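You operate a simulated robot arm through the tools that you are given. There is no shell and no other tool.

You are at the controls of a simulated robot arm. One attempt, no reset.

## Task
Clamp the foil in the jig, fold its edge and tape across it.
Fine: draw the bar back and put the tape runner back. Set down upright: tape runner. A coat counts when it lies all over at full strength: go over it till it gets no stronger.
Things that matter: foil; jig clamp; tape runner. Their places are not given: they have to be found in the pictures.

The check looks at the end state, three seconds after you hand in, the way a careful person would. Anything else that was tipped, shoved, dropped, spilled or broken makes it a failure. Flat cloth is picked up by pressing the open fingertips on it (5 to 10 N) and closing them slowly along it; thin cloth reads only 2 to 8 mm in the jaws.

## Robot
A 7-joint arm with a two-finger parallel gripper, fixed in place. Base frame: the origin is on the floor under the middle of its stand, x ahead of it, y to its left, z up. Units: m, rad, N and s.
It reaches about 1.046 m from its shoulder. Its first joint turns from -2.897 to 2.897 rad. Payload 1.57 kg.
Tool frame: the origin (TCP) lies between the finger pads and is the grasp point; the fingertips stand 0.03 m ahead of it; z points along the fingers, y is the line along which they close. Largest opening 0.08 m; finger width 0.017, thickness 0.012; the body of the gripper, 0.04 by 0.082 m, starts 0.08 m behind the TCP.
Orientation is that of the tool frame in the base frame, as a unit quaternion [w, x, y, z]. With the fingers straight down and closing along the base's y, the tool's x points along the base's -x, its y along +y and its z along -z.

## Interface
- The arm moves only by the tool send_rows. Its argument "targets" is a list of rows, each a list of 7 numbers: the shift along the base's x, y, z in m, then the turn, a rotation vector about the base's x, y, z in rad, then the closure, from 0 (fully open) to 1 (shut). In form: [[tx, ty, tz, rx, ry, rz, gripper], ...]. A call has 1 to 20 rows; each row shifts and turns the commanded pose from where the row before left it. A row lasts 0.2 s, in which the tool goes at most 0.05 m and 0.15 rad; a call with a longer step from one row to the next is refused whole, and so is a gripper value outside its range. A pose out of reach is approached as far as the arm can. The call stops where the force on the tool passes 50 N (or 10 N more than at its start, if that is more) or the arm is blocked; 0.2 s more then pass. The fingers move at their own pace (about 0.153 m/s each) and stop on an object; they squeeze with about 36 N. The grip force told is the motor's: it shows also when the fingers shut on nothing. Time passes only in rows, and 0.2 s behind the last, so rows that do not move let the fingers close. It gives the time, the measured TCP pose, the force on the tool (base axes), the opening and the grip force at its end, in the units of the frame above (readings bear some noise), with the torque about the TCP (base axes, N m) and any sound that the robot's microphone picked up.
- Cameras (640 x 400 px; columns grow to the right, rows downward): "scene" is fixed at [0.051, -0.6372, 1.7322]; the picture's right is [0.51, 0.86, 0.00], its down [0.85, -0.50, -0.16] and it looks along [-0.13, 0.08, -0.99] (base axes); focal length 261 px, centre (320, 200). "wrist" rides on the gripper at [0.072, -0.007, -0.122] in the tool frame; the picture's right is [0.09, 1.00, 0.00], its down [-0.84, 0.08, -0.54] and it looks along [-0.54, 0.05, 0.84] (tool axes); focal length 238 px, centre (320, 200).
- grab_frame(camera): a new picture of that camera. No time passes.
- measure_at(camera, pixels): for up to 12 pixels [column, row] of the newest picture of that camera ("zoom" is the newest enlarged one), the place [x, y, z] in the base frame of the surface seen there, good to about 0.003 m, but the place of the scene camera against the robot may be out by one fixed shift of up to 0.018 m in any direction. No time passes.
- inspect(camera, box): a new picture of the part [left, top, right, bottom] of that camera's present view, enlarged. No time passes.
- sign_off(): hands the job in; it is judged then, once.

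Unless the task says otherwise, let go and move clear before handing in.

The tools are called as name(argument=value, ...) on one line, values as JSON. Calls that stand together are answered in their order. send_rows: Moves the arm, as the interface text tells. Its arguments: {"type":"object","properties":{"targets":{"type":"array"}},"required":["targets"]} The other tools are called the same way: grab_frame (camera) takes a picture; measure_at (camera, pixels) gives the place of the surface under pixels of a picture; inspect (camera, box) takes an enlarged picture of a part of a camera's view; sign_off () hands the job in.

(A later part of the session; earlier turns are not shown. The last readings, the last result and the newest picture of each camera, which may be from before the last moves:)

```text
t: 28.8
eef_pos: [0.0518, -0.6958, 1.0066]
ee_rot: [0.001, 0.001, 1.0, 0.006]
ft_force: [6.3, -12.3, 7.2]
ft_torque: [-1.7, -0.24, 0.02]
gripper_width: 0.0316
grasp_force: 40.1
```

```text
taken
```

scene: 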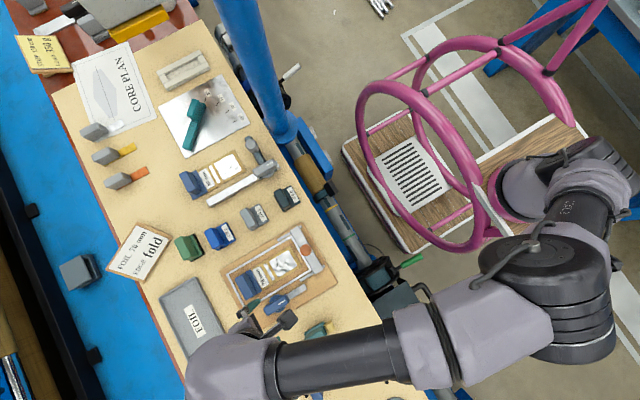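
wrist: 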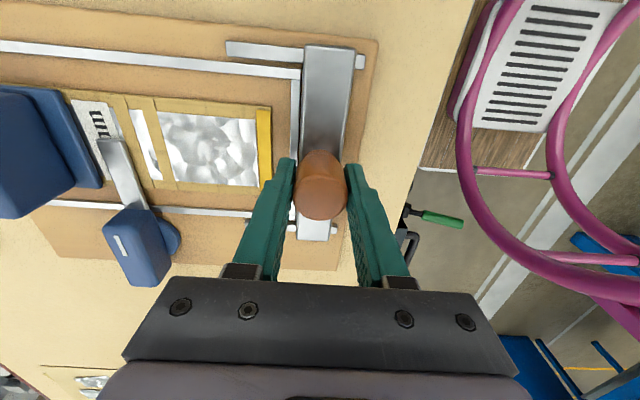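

The bar is back at its start position (rails show as before, back stop felt at -12 N). I'll release, rise and straighten the small tilt, then look at the fold.

send_rows(targets=[[0, -0.001, 0, 0, 0, 0, 1.0], [0, 0, 0, 0, 0, 0, 0.5], [0, 0, 0, 0, 0, 0, 0.0], [0, 0, 0, 0, 0, 0, 0.0], [0, 0, 0.03, 0, 0, 0, 0.0], [0, 0, 0.04, -0.012, 0.002, 0.002, 0.0], [0, 0, 0.04, 0, 0, 0, 0.0], [0, -0.03, 0, 0, 0, 0, 0.0], [0, -0.03, 0, 0, 0, 0, 0.0], [0, 0, 0, 0, 0, 0, 0]])

grab_frame(camera="wrist")

inspect(camera="wrist", box=[220, 30, 420, 160])

```text
t: 31.0
eef_pos: [0.0512, -0.7543, 1.1193]
ee_rot: [-0.001, 0.001, 1.0, -0.001]
ft_force: [0.1, 0.5, -0.3]
ft_torque: [-0.03, 0.01, 0.0]
gripper_width: 0.08
grasp_force: 0.0
```

```text
taken
```

wrist: 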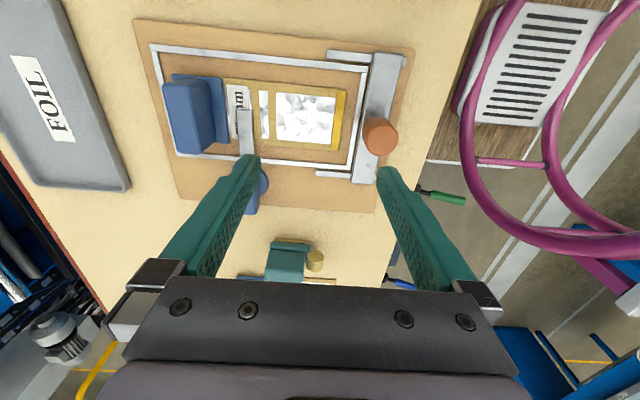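

```text
3.08 times, centred on (320, 95) of wrist
```

zoom: 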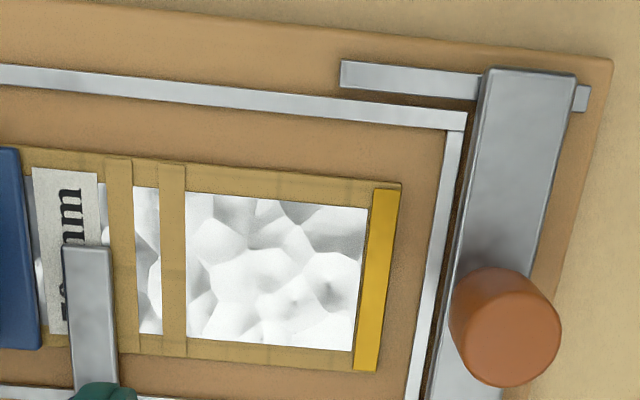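

The yellow folded strip shows at the card's edge (~(340,118)). I'll measure it and the runner's geometry again.

measure_at(camera="wrist", pixels=[[342, 93], [337, 148], [340, 118], [345, 93], [341, 147], [335, 120], [336, 90], [332, 147], [300, 118], [268, 115], [245, 125], [246, 112]])

inspect(camera="wrist", box=[250, 225, 350, 295])

inspect(camera="scene", box=[240, 220, 360, 350])

```text
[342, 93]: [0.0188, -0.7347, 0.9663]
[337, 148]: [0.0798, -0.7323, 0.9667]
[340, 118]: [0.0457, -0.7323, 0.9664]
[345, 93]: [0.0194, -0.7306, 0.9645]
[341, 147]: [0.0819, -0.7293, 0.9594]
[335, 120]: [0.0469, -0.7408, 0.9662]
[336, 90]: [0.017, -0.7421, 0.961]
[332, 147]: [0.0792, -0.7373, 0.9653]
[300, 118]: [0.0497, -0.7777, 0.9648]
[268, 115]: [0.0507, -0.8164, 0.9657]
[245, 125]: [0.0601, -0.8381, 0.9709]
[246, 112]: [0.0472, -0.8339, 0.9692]
```

```text
5.71 times, centred on (300, 260) of wrist
```

zoom: 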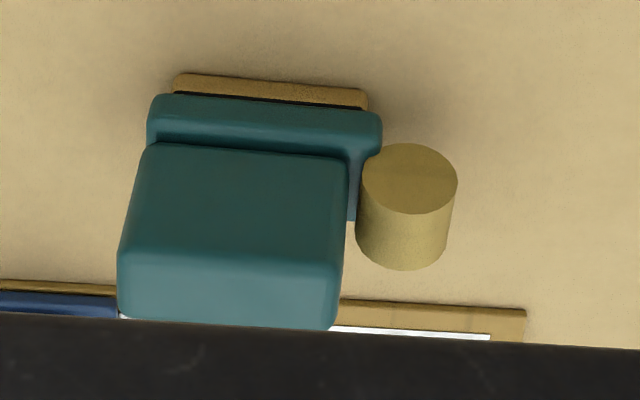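

```text
3.08 times, centred on (300, 285) of scene
```

zoom: 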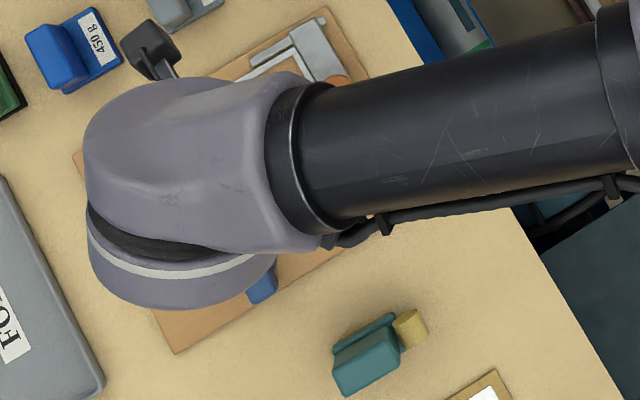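

The fold strip spans x 0.018–0.081, y -0.741…-0.729, top z≈0.966. The runner's roll would hit the bar knob if used as it stands, so I need to turn it 180° (roll toward -y); I'll test whether the arm can reach yaw +90° by hovering over the runner that way and looking at it.

send_rows(targets=[[0.018, -0.003, 0.002, 0, 0, 0.1428, 0], [0.018, -0.003, 0.002, 0, 0, 0.1428, 0], [0.018, -0.003, 0.002, 0, 0, 0.1428, 0], [0.018, -0.003, 0.002, 0, 0, 0.1428, 0], [0.018, -0.003, 0.002, 0, 0, 0.1428, 0], [0.018, -0.003, 0.002, 0, 0, 0.1428, 0], [0.018, -0.003, 0.002, 0, 0, 0.1428, 0], [0.018, -0.003, 0.002, 0, 0, 0.1428, 0], [0.018, -0.003, 0.002, 0, 0, 0.1428, 0], [0.018, -0.003, 0.002, 0, 0, 0.1428, 0], [0.018, -0.003, 0.002, 0, 0, 0.1428, 0], [0, 0, 0, 0, 0, 0, 0]])

grab_frame(camera="wrist")

grab_frame(camera="scene")

```text
t: 33.6
eef_pos: [0.2358, -0.7859, 1.1359]
ee_rot: [0.001, -0.671, 0.741, -0.001]
ft_force: [-1.0, 0.6, -0.4]
ft_torque: [0.01, -0.01, 0.0]
gripper_width: 0.0801
grasp_force: 0.1
out of reach, approached as far as the arm can: row 11
```

```text
taken
```

wrist: 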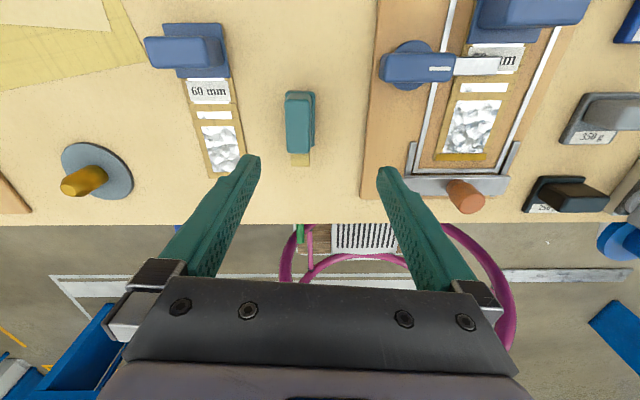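

```text
taken
```

scene: 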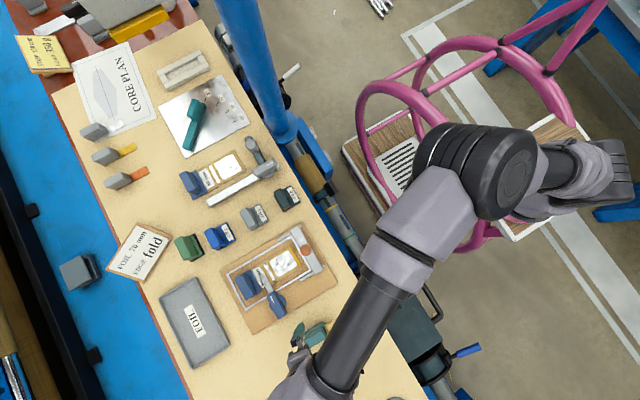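

The arm reaches only yaw ≈84° here (row 11 out of reach), so +90° is at its limit; instead I'll pick the runner at yaw -90° and apply it near yaw -240°. First I'll use this view to measure the runner's width from the -y side.

inspect(camera="wrist", box=[260, 70, 360, 180])

measure_at(camera="wrist", pixels=[[299, 122], [288, 122], [311, 122], [299, 100], [299, 142], [313, 110], [315, 130], [300, 93], [303, 158], [294, 158], [309, 158], [300, 112]])

```text
3.64 times, centred on (310, 125) of wrist
```

zoom: 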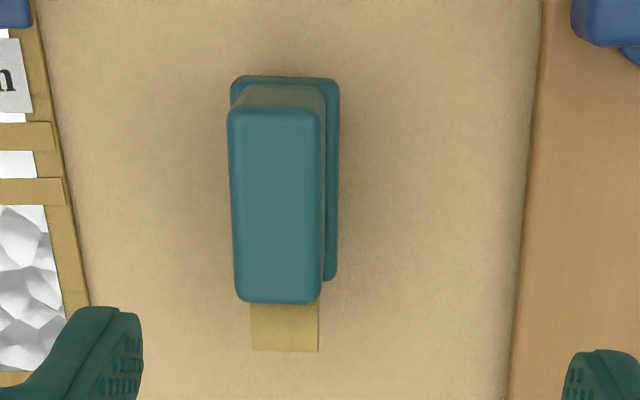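

```text
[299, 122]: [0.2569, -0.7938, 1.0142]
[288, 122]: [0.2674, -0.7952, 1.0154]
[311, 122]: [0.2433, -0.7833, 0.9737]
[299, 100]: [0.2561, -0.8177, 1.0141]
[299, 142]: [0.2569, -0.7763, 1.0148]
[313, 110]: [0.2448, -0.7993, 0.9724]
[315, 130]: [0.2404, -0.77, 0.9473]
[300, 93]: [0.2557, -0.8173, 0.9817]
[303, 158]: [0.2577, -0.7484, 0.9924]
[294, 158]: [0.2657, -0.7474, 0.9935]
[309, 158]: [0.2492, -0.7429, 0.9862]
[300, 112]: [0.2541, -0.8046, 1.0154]
```

The runner's handle is centred at (0.2575,-0.788), about 26 mm thick, top z≈1.015. I'll turn back toward yaw -90° over it.

send_rows(targets=[[0, 0, 0, 0, 0, -0.145, 0], [0, 0, 0, 0, 0, -0.145, 0], [0, 0, 0, 0, 0, -0.145, 0], [0, 0, 0, 0, 0, -0.145, 0], [0, 0, 0, 0, 0, -0.145, 0], [0, 0, 0, 0, 0, -0.145, 0], [0, 0, 0, 0, 0, -0.145, 0], [0, 0, 0, 0, 0, -0.145, 0], [0, 0, 0, 0, 0, -0.145, 0], [0, 0, 0, 0, 0, -0.145, 0], [0, 0, 0, 0, 0, -0.145, 0], [0, 0, 0, 0, 0, -0.145, 0], [0, 0, 0, 0, 0, -0.145, 0], [0, 0, 0, 0, 0, -0.145, 0], [0, 0, 0, 0, 0, -0.145, 0], [0, 0, 0, 0, 0, -0.145, 0], [0, 0, 0, 0, 0, -0.145, 0], [0, 0, 0, 0, 0, -0.145, 0], [0, 0, 0, 0, 0, -0.145, 0], [0, 0, 0, 0, 0, 0, 0]])

```text
t: 37.8
eef_pos: [0.2351, -0.787, 1.1382]
ee_rot: [-0.001, 0.599, 0.801, 0.0]
ft_force: [0.1, -0.1, 0.4]
ft_torque: [-0.01, -0.01, 0.0]
gripper_width: 0.0801
grasp_force: 0.1
```

Yaw is now -73.6°. I'll finish the turn to -90° and centre over the runner handle at (0.2575,-0.788), then look.

send_rows(targets=[[0.0112, -0.0005, 0, 0, 0, -0.143, 0], [0.0112, -0.0005, 0, 0, 0, -0.143, 0], [0, 0, -0.03, 0, 0, 0, 0], [0, 0, 0, 0, 0, 0, 0]])

grab_frame(camera="wrist")

inspect(camera="wrist", box=[260, 40, 380, 170])

```text
t: 38.8
eef_pos: [0.2593, -0.7866, 1.1096]
ee_rot: [0.0, 0.707, 0.708, 0.0]
ft_force: [0.2, -0.2, 1.0]
ft_torque: [0.01, -0.01, -0.01]
gripper_width: 0.0799
grasp_force: 0.1
```

```text
taken
```

wrist: 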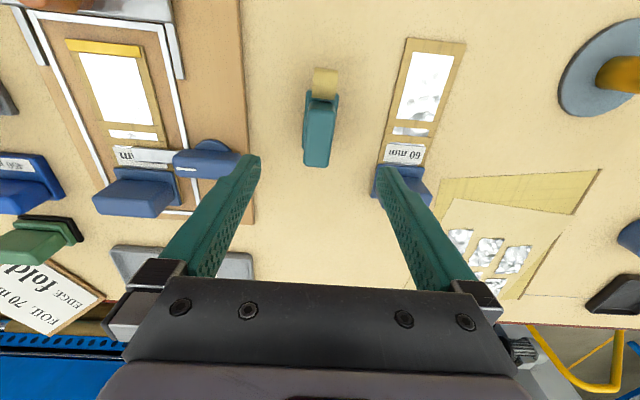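

```text
3.08 times, centred on (320, 105) of wrist
```

zoom: 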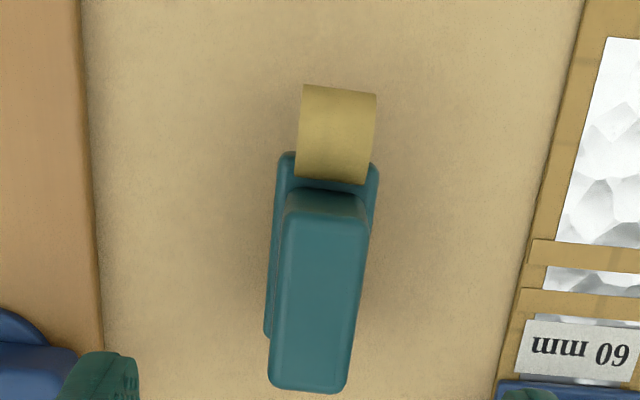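

The roll at (325,82) has its axis along x at the runner's +y end; the sole beneath is the working face. I'll measure the handle sides for centring.

measure_at(camera="wrist", pixels=[[319, 130], [308, 130], [330, 130], [320, 110], [317, 158], [336, 100], [307, 100], [325, 72], [325, 92], [305, 145], [331, 145], [328, 155]])

```text
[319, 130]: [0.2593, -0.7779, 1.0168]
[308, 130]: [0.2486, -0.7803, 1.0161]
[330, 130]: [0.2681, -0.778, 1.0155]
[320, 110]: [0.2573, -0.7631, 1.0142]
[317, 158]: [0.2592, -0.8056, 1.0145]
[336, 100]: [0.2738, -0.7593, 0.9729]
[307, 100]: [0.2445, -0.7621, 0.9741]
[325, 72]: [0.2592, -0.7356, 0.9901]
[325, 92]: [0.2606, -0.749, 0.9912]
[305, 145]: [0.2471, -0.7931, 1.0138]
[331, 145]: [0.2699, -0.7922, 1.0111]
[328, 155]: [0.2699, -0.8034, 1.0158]
```

Handle centre is (0.2585,-0.788). I'll descend to TCP z≈1.011 and close.

send_rows(targets=[[0, -0.001, -0.04, 0, 0, 0, 0], [0, 0, -0.035, 0, 0, 0, 0], [0, 0, -0.015, 0, 0, 0, 0], [0, 0, -0.008, 0, 0, 0, 0], [0, 0, 0, 0, 0, 0, 0], [0, 0, 0, 0, 0, 0, 0.4], [0, 0, 0, 0, 0, 0, 0.6], [0, 0, 0, 0, 0, 0, 0.7], [0, 0, 0, 0, 0, 0, 1], [0, 0, 0, 0, 0, 0, 1]])

grab_frame(camera="wrist")

```text
t: 41.0
eef_pos: [0.2603, -0.7889, 1.009]
ee_rot: [0.0, 0.706, 0.708, 0.0]
ft_force: [0.1, -0.6, 0.6]
ft_torque: [-0.04, 0.0, 0.0]
gripper_width: 0.0255
grasp_force: 35.9
```

```text
taken
```

wrist: 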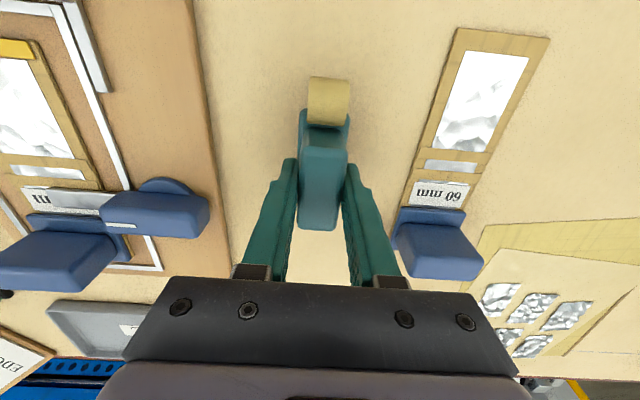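

The runner is held (25.5 mm). I'll lift it and begin turning toward yaw -240° while moving toward the jig, well above everything.

send_rows(targets=[[0, 0, 0.02, 0, 0, 0, 1], [0, 0, 0.04, 0, 0, 0, 1], [0, 0, 0.04, 0, 0, 0, 1], [-0.01, 0, 0.01, 0, 0, -0.14, 1], [-0.01, 0, 0, 0, 0, -0.14, 1], [-0.01, 0, 0, 0, 0, -0.14, 1], [-0.01, 0, 0, 0, 0, -0.14, 1], [-0.01, 0, 0, 0, 0, -0.14, 1], [-0.01, 0, 0, 0, 0, -0.14, 1], [-0.01, 0, 0, 0, 0, -0.14, 1], [-0.01, 0, 0, 0, 0, -0.14, 1], [-0.01, 0, 0, 0, 0, -0.14, 1], [-0.01, 0, 0, 0, 0, -0.14, 1], [-0.01, 0, 0, 0, 0, -0.14, 1], [-0.01, 0, 0, 0, 0, -0.14, 1], [0, 0, 0, 0, 0, 0, 1]])

grab_frame(camera="wrist")

```text
t: 44.4
eef_pos: [0.138, -0.7875, 1.1196]
ee_rot: [0.0, 0.998, -0.055, 0.001]
ft_force: [0.1, 0.1, -1.2]
ft_torque: [0.02, 0.01, 0.03]
gripper_width: 0.0253
grasp_force: 36.6
```

```text
taken
```

wrist: 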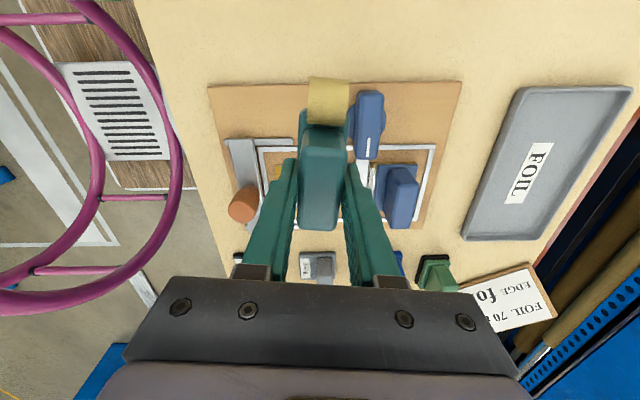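

Yaw is -186° (roll now pointing +x). I'll turn on to about -245° and move over the foil's edge at height.

send_rows(targets=[[-0.011, 0.004, 0, 0, 0, -0.13, 1], [-0.011, 0.004, 0, 0, 0, -0.13, 1], [-0.011, 0.004, 0, 0, 0, -0.13, 1], [-0.011, 0.004, 0, 0, 0, -0.13, 1], [-0.011, 0.004, 0, 0, 0, -0.13, 1], [-0.011, 0.004, 0, 0, 0, -0.13, 1], [-0.011, 0.004, 0, 0, 0, -0.13, 1], [-0.011, 0.004, 0, 0, 0, -0.11, 1], [0, 0, 0, 0, 0, 0, 1]])

grab_frame(camera="wrist")

grab_frame(camera="scene")

```text
t: 46.4
eef_pos: [0.0514, -0.7564, 1.1215]
ee_rot: [0.0, 0.845, -0.535, -0.001]
ft_force: [-0.2, -0.3, -1.6]
ft_torque: [-0.01, -0.02, 0.0]
gripper_width: 0.0259
grasp_force: 35.5
```

```text
taken
```

wrist: 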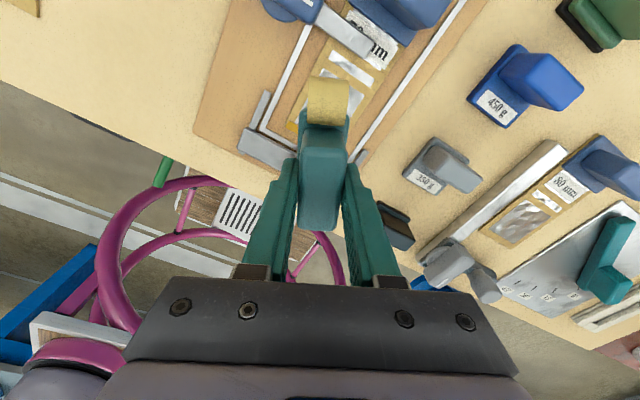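

```text
taken
```

scene: 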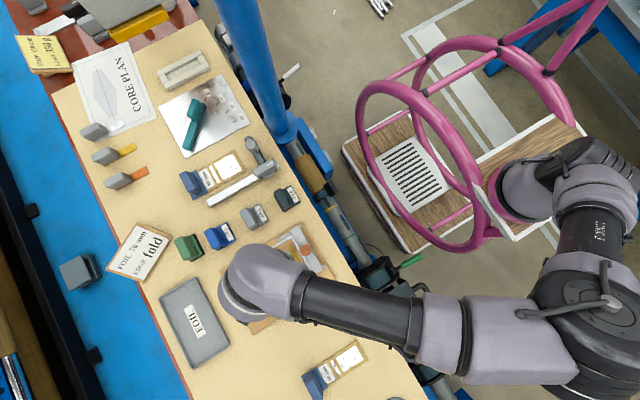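

Yaw -244.7° was reached with no complaint. I'll try the rest to -270° (the full flip).

send_rows(targets=[[0, 0, 0, 0, 0, -0.145, 1], [0, 0, 0, 0, 0, -0.145, 1], [0, 0, 0, 0, 0, -0.15, 1], [0, 0, 0, 0, 0, 0, 1]])

grab_frame(camera="wrist")

```text
t: 47.4
eef_pos: [0.0509, -0.7562, 1.1211]
ee_rot: [-0.001, 0.708, -0.706, 0.0]
ft_force: [-0.3, -0.7, -1.2]
ft_torque: [-0.01, 0.01, -0.01]
gripper_width: 0.0253
grasp_force: 35.8
```

```text
taken
```

wrist: 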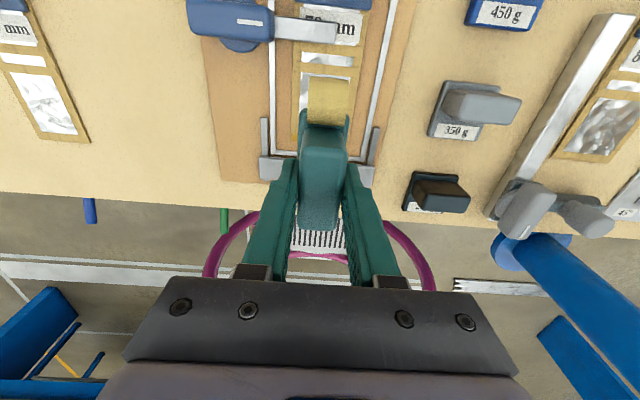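

The full flip works: the roll points to -y, clear of the knob. I'll go above the strip's -x end at (0.016,-0.747), then lower near to contact height (TCP ≈1.023).

send_rows(targets=[[-0.0175, 0.0045, -0.02, 0, 0, 0, 1], [-0.0175, 0.0047, -0.03, 0, 0, 0, 1], [0, 0, -0.025, 0, 0, 0, 1], [0, 0, -0.014, 0, 0, 0, 1], [0, 0, 0, 0, 0, 0, 1]])

grab_frame(camera="wrist")

grab_frame(camera="scene")

```text
t: 48.6
eef_pos: [0.016, -0.7471, 1.0331]
ee_rot: [0.0, 0.709, -0.706, 0.001]
ft_force: [-0.2, -0.6, -0.9]
ft_torque: [0.01, 0.0, 0.02]
gripper_width: 0.0257
grasp_force: 36.1
```

```text
taken
```

wrist: 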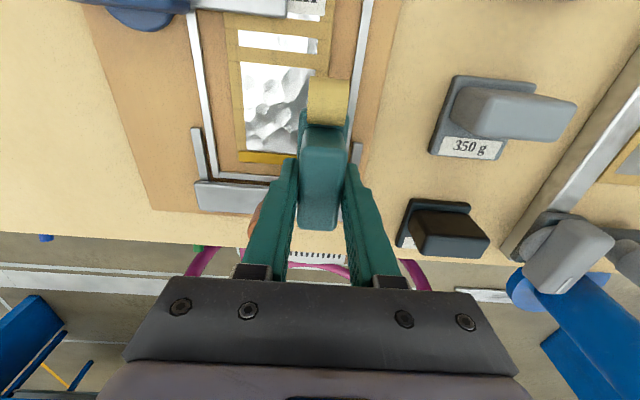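

```text
taken
```

scene: 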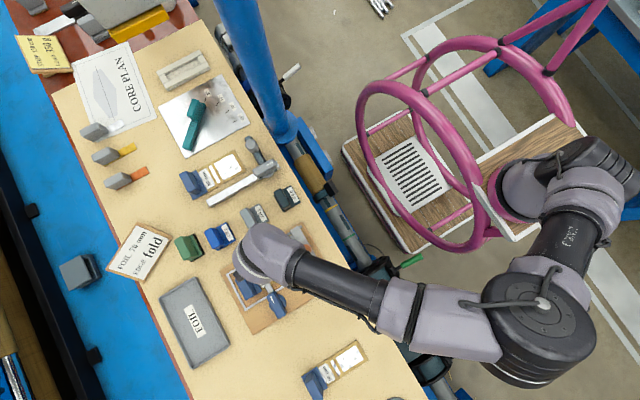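

The runner hovers above the strip's -x end with its back end clear of the knob. I'll shift slightly onto the card and lower to contact in small steps.

send_rows(targets=[[0.012, 0, -0.004, 0, 0, 0, 1], [0, 0, -0.003, 0, 0, 0, 1], [0, 0, -0.001, 0, 0, 0, 1], [0, 0, -0.001, 0, 0, 0, 1], [0, 0, 0, 0, 0, 0, 1]])

```text
t: 49.8
eef_pos: [0.0269, -0.7482, 1.0228]
ee_rot: [0.001, 0.709, -0.706, 0.001]
ft_force: [0.2, -2.0, 13.2]
ft_torque: [-0.11, -0.03, -0.03]
gripper_width: 0.0255
grasp_force: 36.1
```

Contact is made (13 N). I'll ease off a touch and stroke along the strip to -x, then all the way to +x.

send_rows(targets=[[0, 0, 0.0005, 0, 0, 0, 1], [-0.008, 0, 0, 0, 0, 0, 1], [-0.008, 0, 0, 0, 0, 0, 1], [0.01, 0, 0, 0, 0, 0, 1], [0.01, 0, 0, 0, 0, 0, 1], [0.01, 0, 0, 0, 0, 0, 1], [0, 0, 0, 0, 0, 0, 1]])

grab_frame(camera="wrist")

```text
t: 51.4
eef_pos: [0.0413, -0.7456, 1.0236]
ee_rot: [0.001, 0.708, -0.707, 0.0]
ft_force: [-3.4, -0.5, 11.6]
ft_torque: [-0.08, 0.24, -0.04]
gripper_width: 0.0253
grasp_force: 36.2
```

```text
taken
```

wrist: 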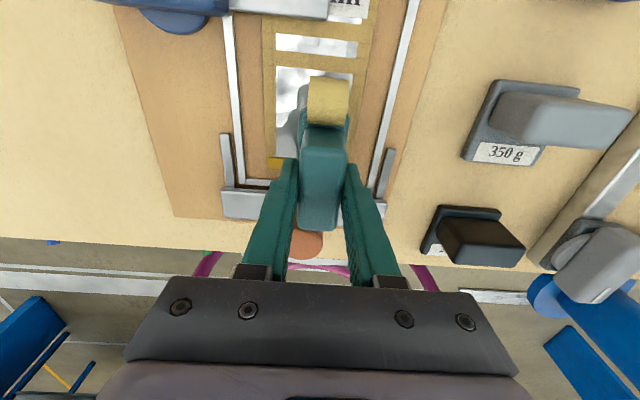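

Contact and motion are fine (11.6 N). I'll continue the stroke to the +x end, past the strip.

send_rows(targets=[[0.01, 0, 0, 0, 0, 0, 1], [0.01, 0, 0, 0, 0, 0, 1], [0.01, 0, 0, 0, 0, 0, 1], [0.01, 0, 0, 0, 0, 0, 1], [0.008, 0, 0, 0, 0, 0, 1], [0, 0, 0, 0, 0, 0, 1]])

grab_frame(camera="wrist")

inspect(camera="wrist", box=[280, 60, 480, 240])

```text
t: 52.8
eef_pos: [0.0893, -0.7462, 1.0239]
ee_rot: [0.001, 0.709, -0.705, 0.0]
ft_force: [-2.2, -0.1, 17.0]
ft_torque: [-0.14, 0.38, -0.04]
gripper_width: 0.0254
grasp_force: 36.1
```

```text
taken
```

wrist: 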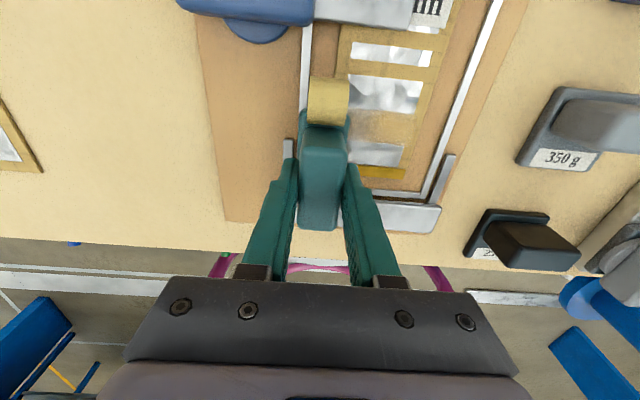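

```text
2.22 times, centred on (380, 150) of wrist
```

zoom: 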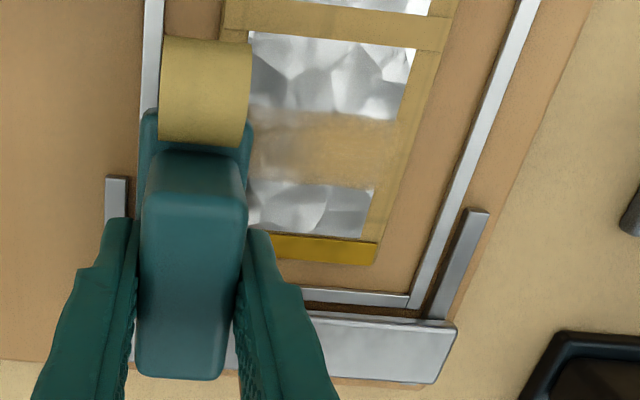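

A tan tape band has appeared across the foil at about (385,127), away from the yellow fold. I'll measure where it lies.

measure_at(camera="wrist", pixels=[[380, 113], [380, 127], [375, 140], [390, 113], [390, 143], [355, 112], [355, 142], [385, 172], [405, 120], [402, 140], [375, 165], [375, 92]])

inspect(camera="wrist", box=[340, 60, 440, 190])

```text
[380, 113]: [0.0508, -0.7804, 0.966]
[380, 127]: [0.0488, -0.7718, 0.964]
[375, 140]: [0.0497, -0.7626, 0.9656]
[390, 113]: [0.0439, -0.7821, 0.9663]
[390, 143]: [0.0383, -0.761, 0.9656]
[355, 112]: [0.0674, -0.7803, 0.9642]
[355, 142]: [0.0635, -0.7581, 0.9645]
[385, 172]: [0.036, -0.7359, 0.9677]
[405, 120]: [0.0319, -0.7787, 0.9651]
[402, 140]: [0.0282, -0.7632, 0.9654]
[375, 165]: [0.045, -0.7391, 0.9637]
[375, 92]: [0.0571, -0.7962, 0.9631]
```

```text
3.08 times, centred on (390, 125) of wrist
```

zoom: 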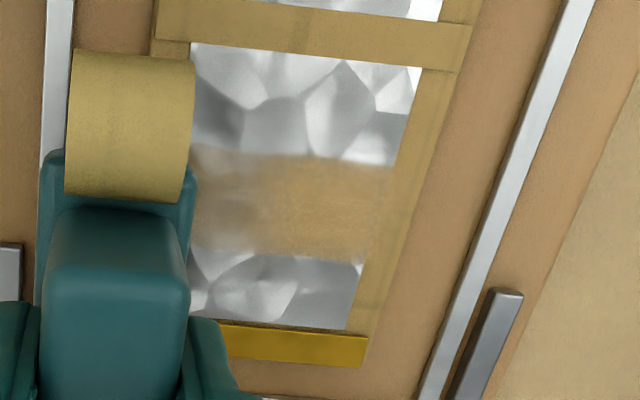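

The band lies at y≈-0.781…-0.759 (centre -0.770), i.e. toward the roll end of the runner. I'll lift and step aside in +x to see the whole band unobstructed.

send_rows(targets=[[0, 0, 0.01, 0, 0, 0, 1], [0, 0, 0.03, 0, 0, 0, 1], [0.03, 0, 0.02, 0, 0, 0, 1], [0.03, 0, 0, 0, 0, 0, 1], [0.01, 0, 0, 0, 0, 0, 1], [0, 0, 0, 0, 0, 0, 1]])

grab_frame(camera="wrist")

inspect(camera="wrist", box=[340, 50, 480, 190])

inspect(camera="scene", box=[225, 225, 345, 300])

```text
t: 54.2
eef_pos: [0.159, -0.7458, 1.0832]
ee_rot: [0.0, 0.708, -0.707, 0.0]
ft_force: [-0.2, -0.1, -1.9]
ft_torque: [0.03, 0.02, -0.01]
gripper_width: 0.0257
grasp_force: 36.4
```

```text
taken
```

wrist: 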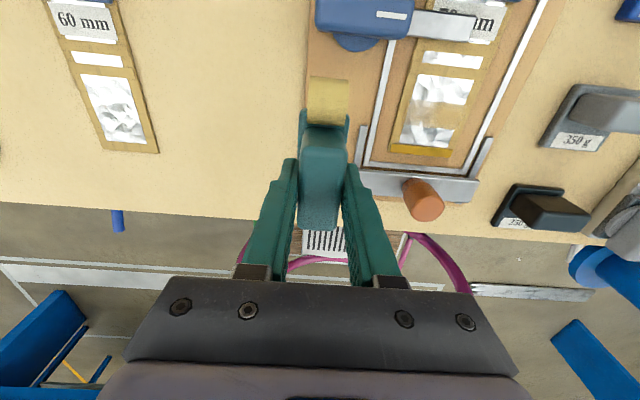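

```text
2.86 times, centred on (410, 120) of wrist
```

zoom: 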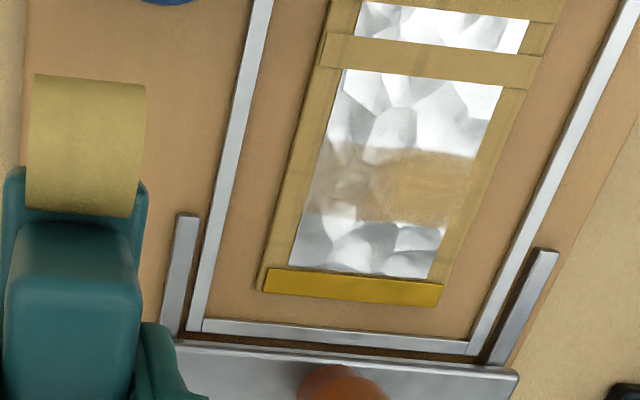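

```text
5.33 times, centred on (285, 262) of scene
```

zoom: 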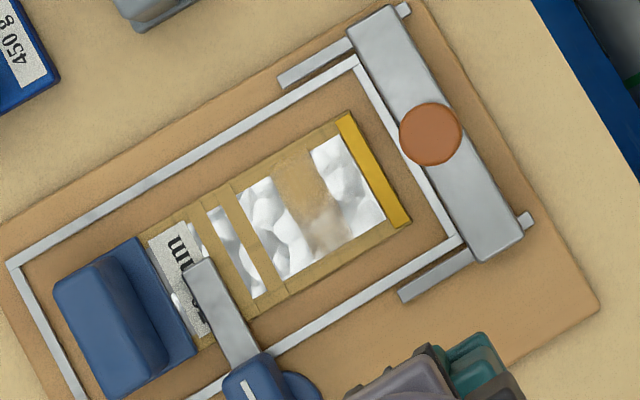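

The scene view shows the tape band across the foil, stronger on the -x side and weaker on the +x side. I'll zoom further there and measure the band's limits.

inspect(camera="scene", box=[262, 240, 308, 282])

measure_at(camera="zoom", pixels=[[320, 200], [260, 120], [300, 100], [340, 280], [400, 250], [250, 180], [420, 140], [470, 220], [330, 150], [380, 200]])

```text
9.52 times, centred on (285, 261) of scene
```

zoom: 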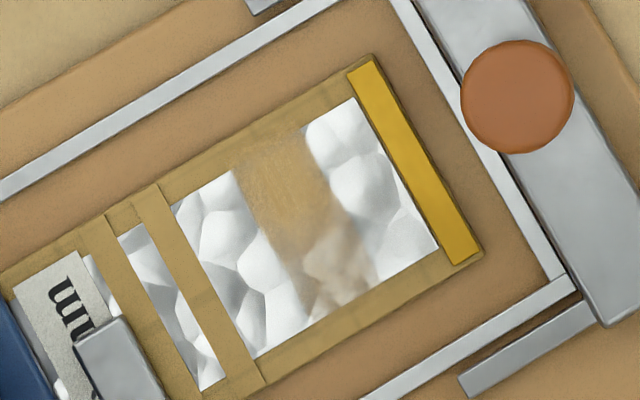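

```text
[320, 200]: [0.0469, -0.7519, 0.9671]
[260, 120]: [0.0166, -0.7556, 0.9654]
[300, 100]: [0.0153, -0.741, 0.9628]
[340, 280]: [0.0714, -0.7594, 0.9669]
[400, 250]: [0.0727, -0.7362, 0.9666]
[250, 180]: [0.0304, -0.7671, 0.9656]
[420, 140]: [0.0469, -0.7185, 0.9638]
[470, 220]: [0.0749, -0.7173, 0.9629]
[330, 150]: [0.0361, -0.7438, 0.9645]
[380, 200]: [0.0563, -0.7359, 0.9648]
```

The band is centred on the foil window (y≈-0.770, about 24 mm wide), so that is the tape zone; the +x half is still weak. I'll re-centre the runner at y≈-0.764 so the sole covers the whole band, and come down at x≈0.08.

send_rows(targets=[[-0.04, -0.009, 0, 0, 0, 0, 1], [-0.039, -0.009, -0.02, 0, 0, 0, 1], [0, 0, -0.025, 0, 0, 0, 1], [0, 0, -0.01, 0, 0, 0, 1], [0, 0, -0.003, 0, 0, 0, 1], [0, 0, 0, 0, 0, 0, 1]])

grab_frame(camera="wrist")

```text
t: 55.6
eef_pos: [0.0797, -0.7656, 1.0265]
ee_rot: [0.0, 0.709, -0.706, 0.0]
ft_force: [-0.2, -0.8, -1.4]
ft_torque: [-0.03, 0.02, -0.02]
gripper_width: 0.0254
grasp_force: 36.1
```

```text
taken
```

wrist: 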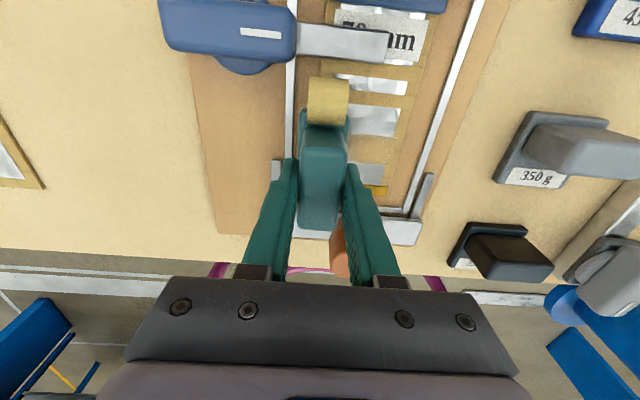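

I'm 3 mm above the foil. I'll lower to contact and stroke from x=0.08 to 0.086, back to 0.014 and return.

send_rows(targets=[[0, 0, -0.0015, 0, 0, 0, 1], [0, 0, -0.0013, 0, 0, 0, 1], [0.006, 0, 0, 0, 0, 0, 1], [-0.01, 0, 0, 0, 0, 0, 1], [-0.01, 0, 0, 0, 0, 0, 1], [-0.01, 0, 0, 0, 0, 0, 1], [0, 0, 0, 0, 0, 0, 1]])

```text
t: 57.2
eef_pos: [0.0574, -0.7658, 1.0231]
ee_rot: [0.0, 0.708, -0.706, 0.001]
ft_force: [4.3, -0.9, 16.7]
ft_torque: [-0.02, -0.19, 0.01]
gripper_width: 0.0254
grasp_force: 36.1
```

Contact is even (≈16 N, 4 N drag). I'll ease by 0.3 mm and run full strokes back and forth.

send_rows(targets=[[-0.01, 0, 0.0003, 0, 0, 0, 1], [-0.01, 0, 0, 0, 0, 0, 1], [-0.01, 0, 0, 0, 0, 0, 1], [-0.01, 0, 0, 0, 0, 0, 1], [-0.003, 0, 0, 0, 0, 0, 1], [0.01, 0, 0, 0, 0, 0, 1], [0.01, 0, 0, 0, 0, 0, 1], [0.01, 0, 0, 0, 0, 0, 1], [0.01, 0, 0, 0, 0, 0, 1], [0.01, 0, 0, 0, 0, 0, 1], [0.01, 0, 0, 0, 0, 0, 1], [0.01, 0, 0, 0, 0, 0, 1], [0.003, 0, 0, 0, 0, 0, 1], [0, 0, 0, 0, 0, 0, 1]])

grab_frame(camera="wrist")

inspect(camera="wrist", box=[320, 50, 460, 200])

```text
t: 60.2
eef_pos: [0.0871, -0.7659, 1.0232]
ee_rot: [0.001, 0.709, -0.705, 0.0]
ft_force: [-4.8, 0.1, 13.2]
ft_torque: [0.03, 0.32, -0.02]
gripper_width: 0.0256
grasp_force: 36.4
```

```text
taken
```

wrist: 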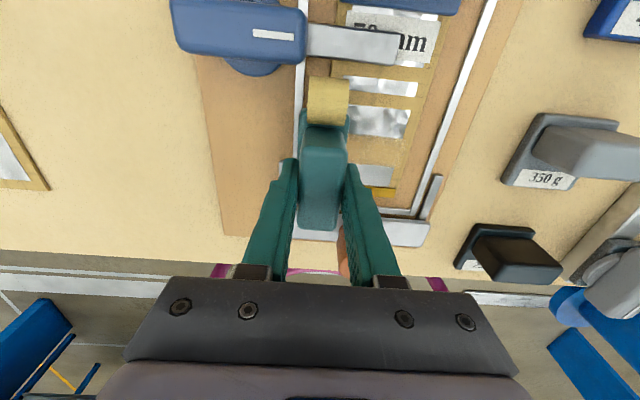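

```text
2.67 times, centred on (390, 125) of wrist
```

zoom: 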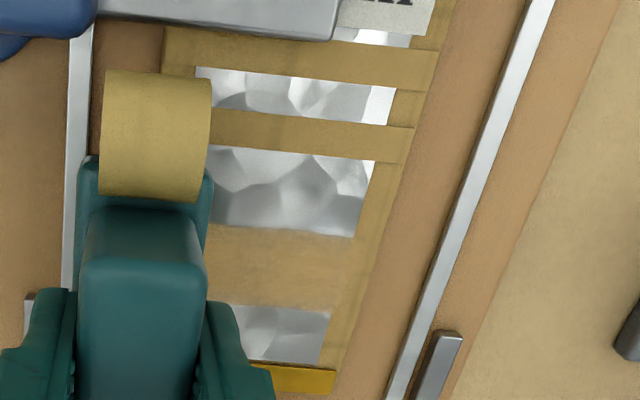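

The band kept its place and is now even and opaque. I'll do two more full strokes to make sure it is at full strength, then look from above.

send_rows(targets=[[0.003, 0, 0, 0, 0, 0, 1], [-0.01, 0, 0, 0, 0, 0, 1], [-0.01, 0, 0, 0, 0, 0, 1], [-0.01, 0, 0, 0, 0, 0, 1], [-0.01, 0, 0, 0, 0, 0, 1], [-0.01, 0, 0, 0, 0, 0, 1], [-0.01, 0, 0, 0, 0, 0, 1], [-0.01, 0, 0, 0, 0, 0, 1], [-0.008, 0, 0, 0, 0, 0, 1], [0.01, 0, 0, 0, 0, 0, 1], [0.01, 0, 0, 0, 0, 0, 1], [0.01, 0, 0, 0, 0, 0, 1], [0.01, 0, 0, 0, 0, 0, 1], [0.01, 0, 0, 0, 0, 0, 1], [0.01, 0, 0, 0, 0, 0, 1], [0.01, 0, 0, 0, 0, 0, 1], [0.008, 0, 0, 0, 0, 0, 1], [0, 0, 0, 0, 0, 0, 1]])

send_rows(targets=[[0, 0, 0.01, 0, 0, 0, 1], [0, 0.005, 0.03, 0, 0, 0, 1], [0.03, 0.005, 0.02, 0, 0, 0, 1], [0.03, 0, 0, 0, 0, 0, 1], [0.01, 0, 0, 0, 0, 0, 1], [0, 0, 0, 0, 0, 0, 1]])

grab_frame(camera="wrist")

inspect(camera="scene", box=[262, 240, 308, 282])

```text
t: 64.0
eef_pos: [0.0894, -0.7649, 1.0234]
ee_rot: [0.0, 0.709, -0.706, 0.001]
ft_force: [-6.4, 1.0, 27.0]
ft_torque: [-0.08, 0.63, -0.01]
gripper_width: 0.0256
grasp_force: 35.6
```

```text
t: 65.4
eef_pos: [0.1606, -0.754, 1.082]
ee_rot: [0.0, 0.708, -0.706, 0.0]
ft_force: [0.7, 0.0, -1.7]
ft_torque: [0.02, 0.01, -0.03]
gripper_width: 0.0256
grasp_force: 36.4
```

```text
taken
```

wrist: 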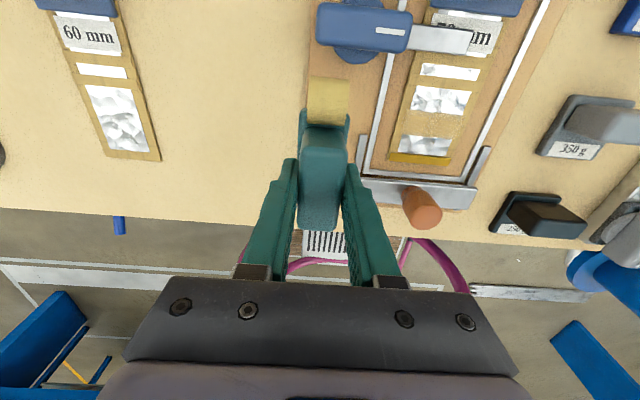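

```text
9.52 times, centred on (285, 261) of scene
```

zoom: 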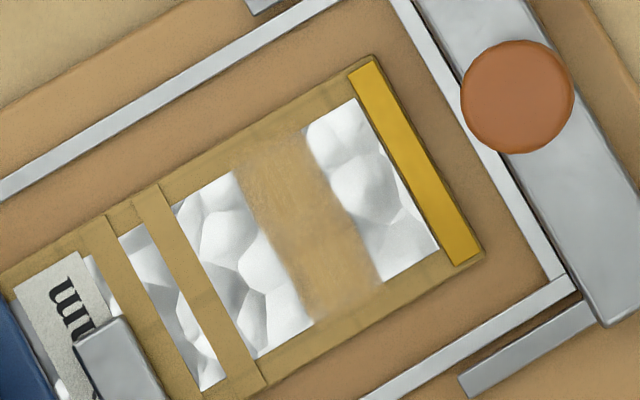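

The band now looks opaque across the foil in the scene zoom (235–375, 130–310). I'll look closer with the wrist camera at its ends.

inspect(camera="wrist", box=[380, 80, 480, 170])

inspect(camera="scene", box=[272, 248, 298, 276])

```text
4.44 times, centred on (430, 125) of wrist
```

zoom: 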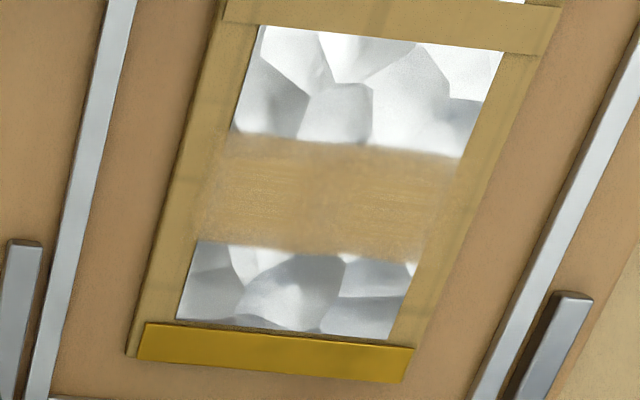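

```text
14.29 times, centred on (285, 262) of scene
```

zoom: 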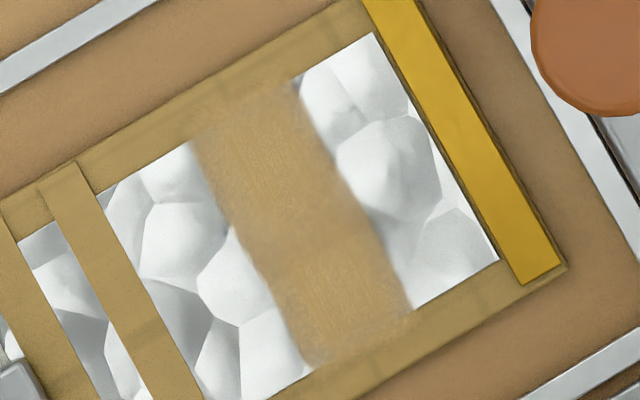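

It looks nearly uniform, but slightly mottled around the middle; I'll go over it once more with full strokes (also a few mm more to -y) and compare.

send_rows(targets=[[-0.04, -0.01, 0, 0, 0, 0, 1], [-0.034, -0.004, -0.02, 0, 0, 0, 1], [0, 0, -0.025, 0, 0, 0, 1], [0, 0, -0.01, 0, 0, 0, 1], [0, 0, -0.003, 0, 0, 0, 1], [0, 0, -0.001, 0, 0, 0, 1], [0, 0, 0, 0, 0, 0, 1]])

```text
t: 67.0
eef_pos: [0.0867, -0.7696, 1.0229]
ee_rot: [0.0, 0.708, -0.706, 0.001]
ft_force: [-0.3, 0.0, 1.8]
ft_torque: [0.05, 0.05, 0.0]
gripper_width: 0.0254
grasp_force: 35.9
```

Light contact (≈2 N) at (0.087,-0.770). I'll press a touch more and make full strokes back and forth.

send_rows(targets=[[0, 0, -0.0006, 0, 0, 0, 1], [-0.01, 0, 0, 0, 0, 0, 1], [-0.01, 0, 0, 0, 0, 0, 1], [-0.01, 0, 0, 0, 0, 0, 1], [-0.01, 0, 0, 0, 0, 0, 1], [-0.01, 0, 0, 0, 0, 0, 1], [-0.01, 0, 0, 0, 0, 0, 1], [-0.01, 0, 0, 0, 0, 0, 1], [-0.006, 0, 0, 0, 0, 0, 1], [0.01, 0, 0, 0, 0, 0, 1], [0.01, 0, 0, 0, 0, 0, 1], [0.01, 0, 0, 0, 0, 0, 1], [0.01, 0, 0, 0, 0, 0, 1], [0.01, 0, 0, 0, 0, 0, 1], [0.01, 0, 0, 0, 0, 0, 1], [0.01, 0, 0, 0, 0, 0, 1], [0.006, 0, 0, 0, 0, 0, 1], [0, 0, 0, 0, 0, 0, 1]])

send_rows(targets=[[0, 0, 0.0002, 0, 0, 0, 1], [-0.01, 0, 0, 0, 0, 0, 1], [-0.01, 0, 0, 0, 0, 0, 1], [-0.01, 0, 0, 0, 0, 0, 1], [-0.01, 0, 0, 0, 0, 0, 1], [-0.01, 0, 0, 0, 0, 0, 1], [-0.01, 0, 0, 0, 0, 0, 1], [-0.01, 0, 0, 0, 0, 0, 1], [-0.006, 0, 0, 0, 0, 0, 1], [0.01, 0, 0, 0, 0, 0, 1], [0.01, 0, 0, 0, 0, 0, 1], [0.01, 0, 0, 0, 0, 0, 1], [0.01, 0, 0, 0, 0, 0, 1], [0.01, 0, 0, 0, 0, 0, 1], [0.01, 0, 0, 0, 0, 0, 1], [0.01, 0, 0, 0, 0, 0, 1], [0.006, 0, 0, 0, 0, 0, 1], [0, 0, 0, 0, 0, 0, 1]])

send_rows(targets=[[0, 0, 0.01, 0, 0, 0, 1], [0, 0.005, 0.03, 0, 0, 0, 1], [0.03, 0.01, 0.02, 0, 0, 0, 1], [0.03, 0, 0, 0, 0, 0, 1], [0.014, 0, 0, 0, 0, 0, 1], [0, 0, 0, 0, 0, 0, 1]])

grab_frame(camera="wrist")

inspect(camera="wrist", box=[380, 80, 480, 170])

inspect(camera="scene", box=[272, 248, 298, 276])

```text
t: 70.8
eef_pos: [0.0863, -0.7681, 1.0233]
ee_rot: [0.0, 0.708, -0.706, -0.001]
ft_force: [1.2, -1.3, 0.2]
ft_torque: [0.0, -0.02, 0.01]
gripper_width: 0.0261
grasp_force: 36.5
```

```text
t: 74.6
eef_pos: [0.0863, -0.7678, 1.0239]
ee_rot: [0.001, 0.709, -0.705, 0.0]
ft_force: [-0.1, -0.3, -1.5]
ft_torque: [-0.01, 0.02, 0.05]
gripper_width: 0.0256
grasp_force: 36.1
```

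```text
t: 76.0
eef_pos: [0.1594, -0.7557, 1.0838]
ee_rot: [0.0, 0.708, -0.706, -0.001]
ft_force: [-0.5, -0.5, -1.5]
ft_torque: [0.02, 0.02, 0.0]
gripper_width: 0.0257
grasp_force: 35.5
```

```text
taken
```

wrist: 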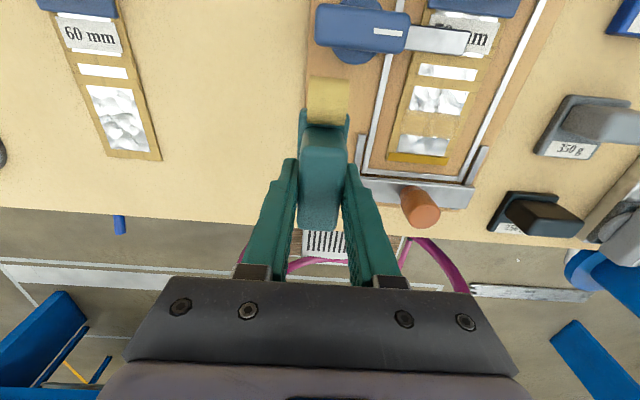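

```text
4.44 times, centred on (430, 125) of wrist
```

zoom: 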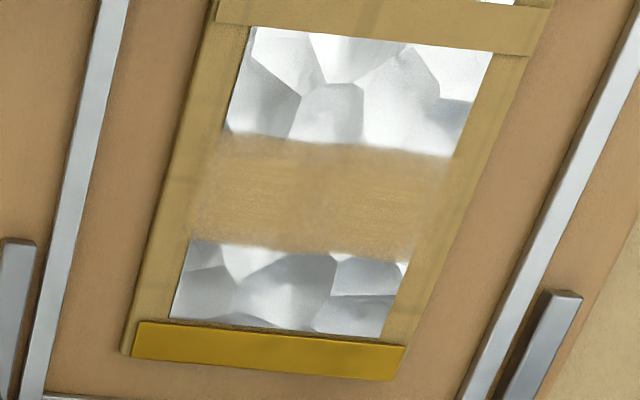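

```text
14.29 times, centred on (285, 262) of scene
```

zoom: 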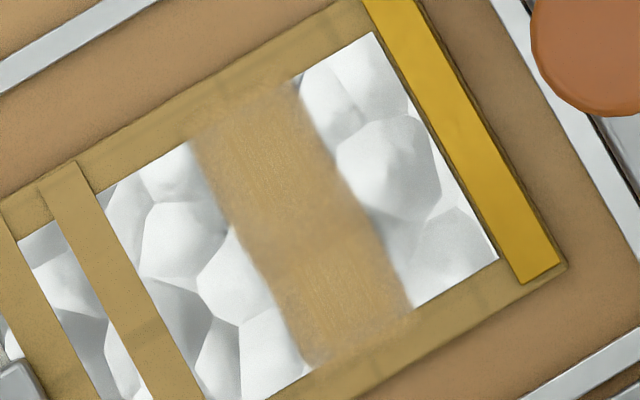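

The last strokes barely touched (0 to -1.5 N), so I'll make another pair with firm contact (~10 N) and compare again.

send_rows(targets=[[-0.04, -0.01, 0, 0, 0, 0, 1], [-0.032, -0.002, -0.02, 0, 0, 0, 1], [0, 0, -0.025, 0, 0, 0, 1], [0, 0, -0.01, 0, 0, 0, 1], [0, 0, -0.0035, 0, 0, 0, 1], [0, 0, -0.002, 0, 0, 0, 1], [0, 0, 0, 0, 0, 0, 1]])

```text
t: 77.6
eef_pos: [0.0868, -0.7656, 1.0234]
ee_rot: [0.0, 0.709, -0.706, 0.0]
ft_force: [0.5, 0.9, -1.0]
ft_torque: [0.03, 0.04, -0.02]
gripper_width: 0.0256
grasp_force: 36.0
```

Not touching yet; I'll lower in 0.5 mm steps until about 10 N.

send_rows(targets=[[0, 0, -0.0006, 0, 0, 0, 1], [0, 0, -0.0006, 0, 0, 0, 1], [0, 0, 0, 0, 0, 0, 1]])

```text
t: 78.4
eef_pos: [0.0879, -0.7663, 1.0238]
ee_rot: [0.001, 0.709, -0.705, 0.001]
ft_force: [1.8, 0.1, 13.7]
ft_torque: [0.1, 0.02, 0.0]
gripper_width: 0.0255
grasp_force: 36.0
```

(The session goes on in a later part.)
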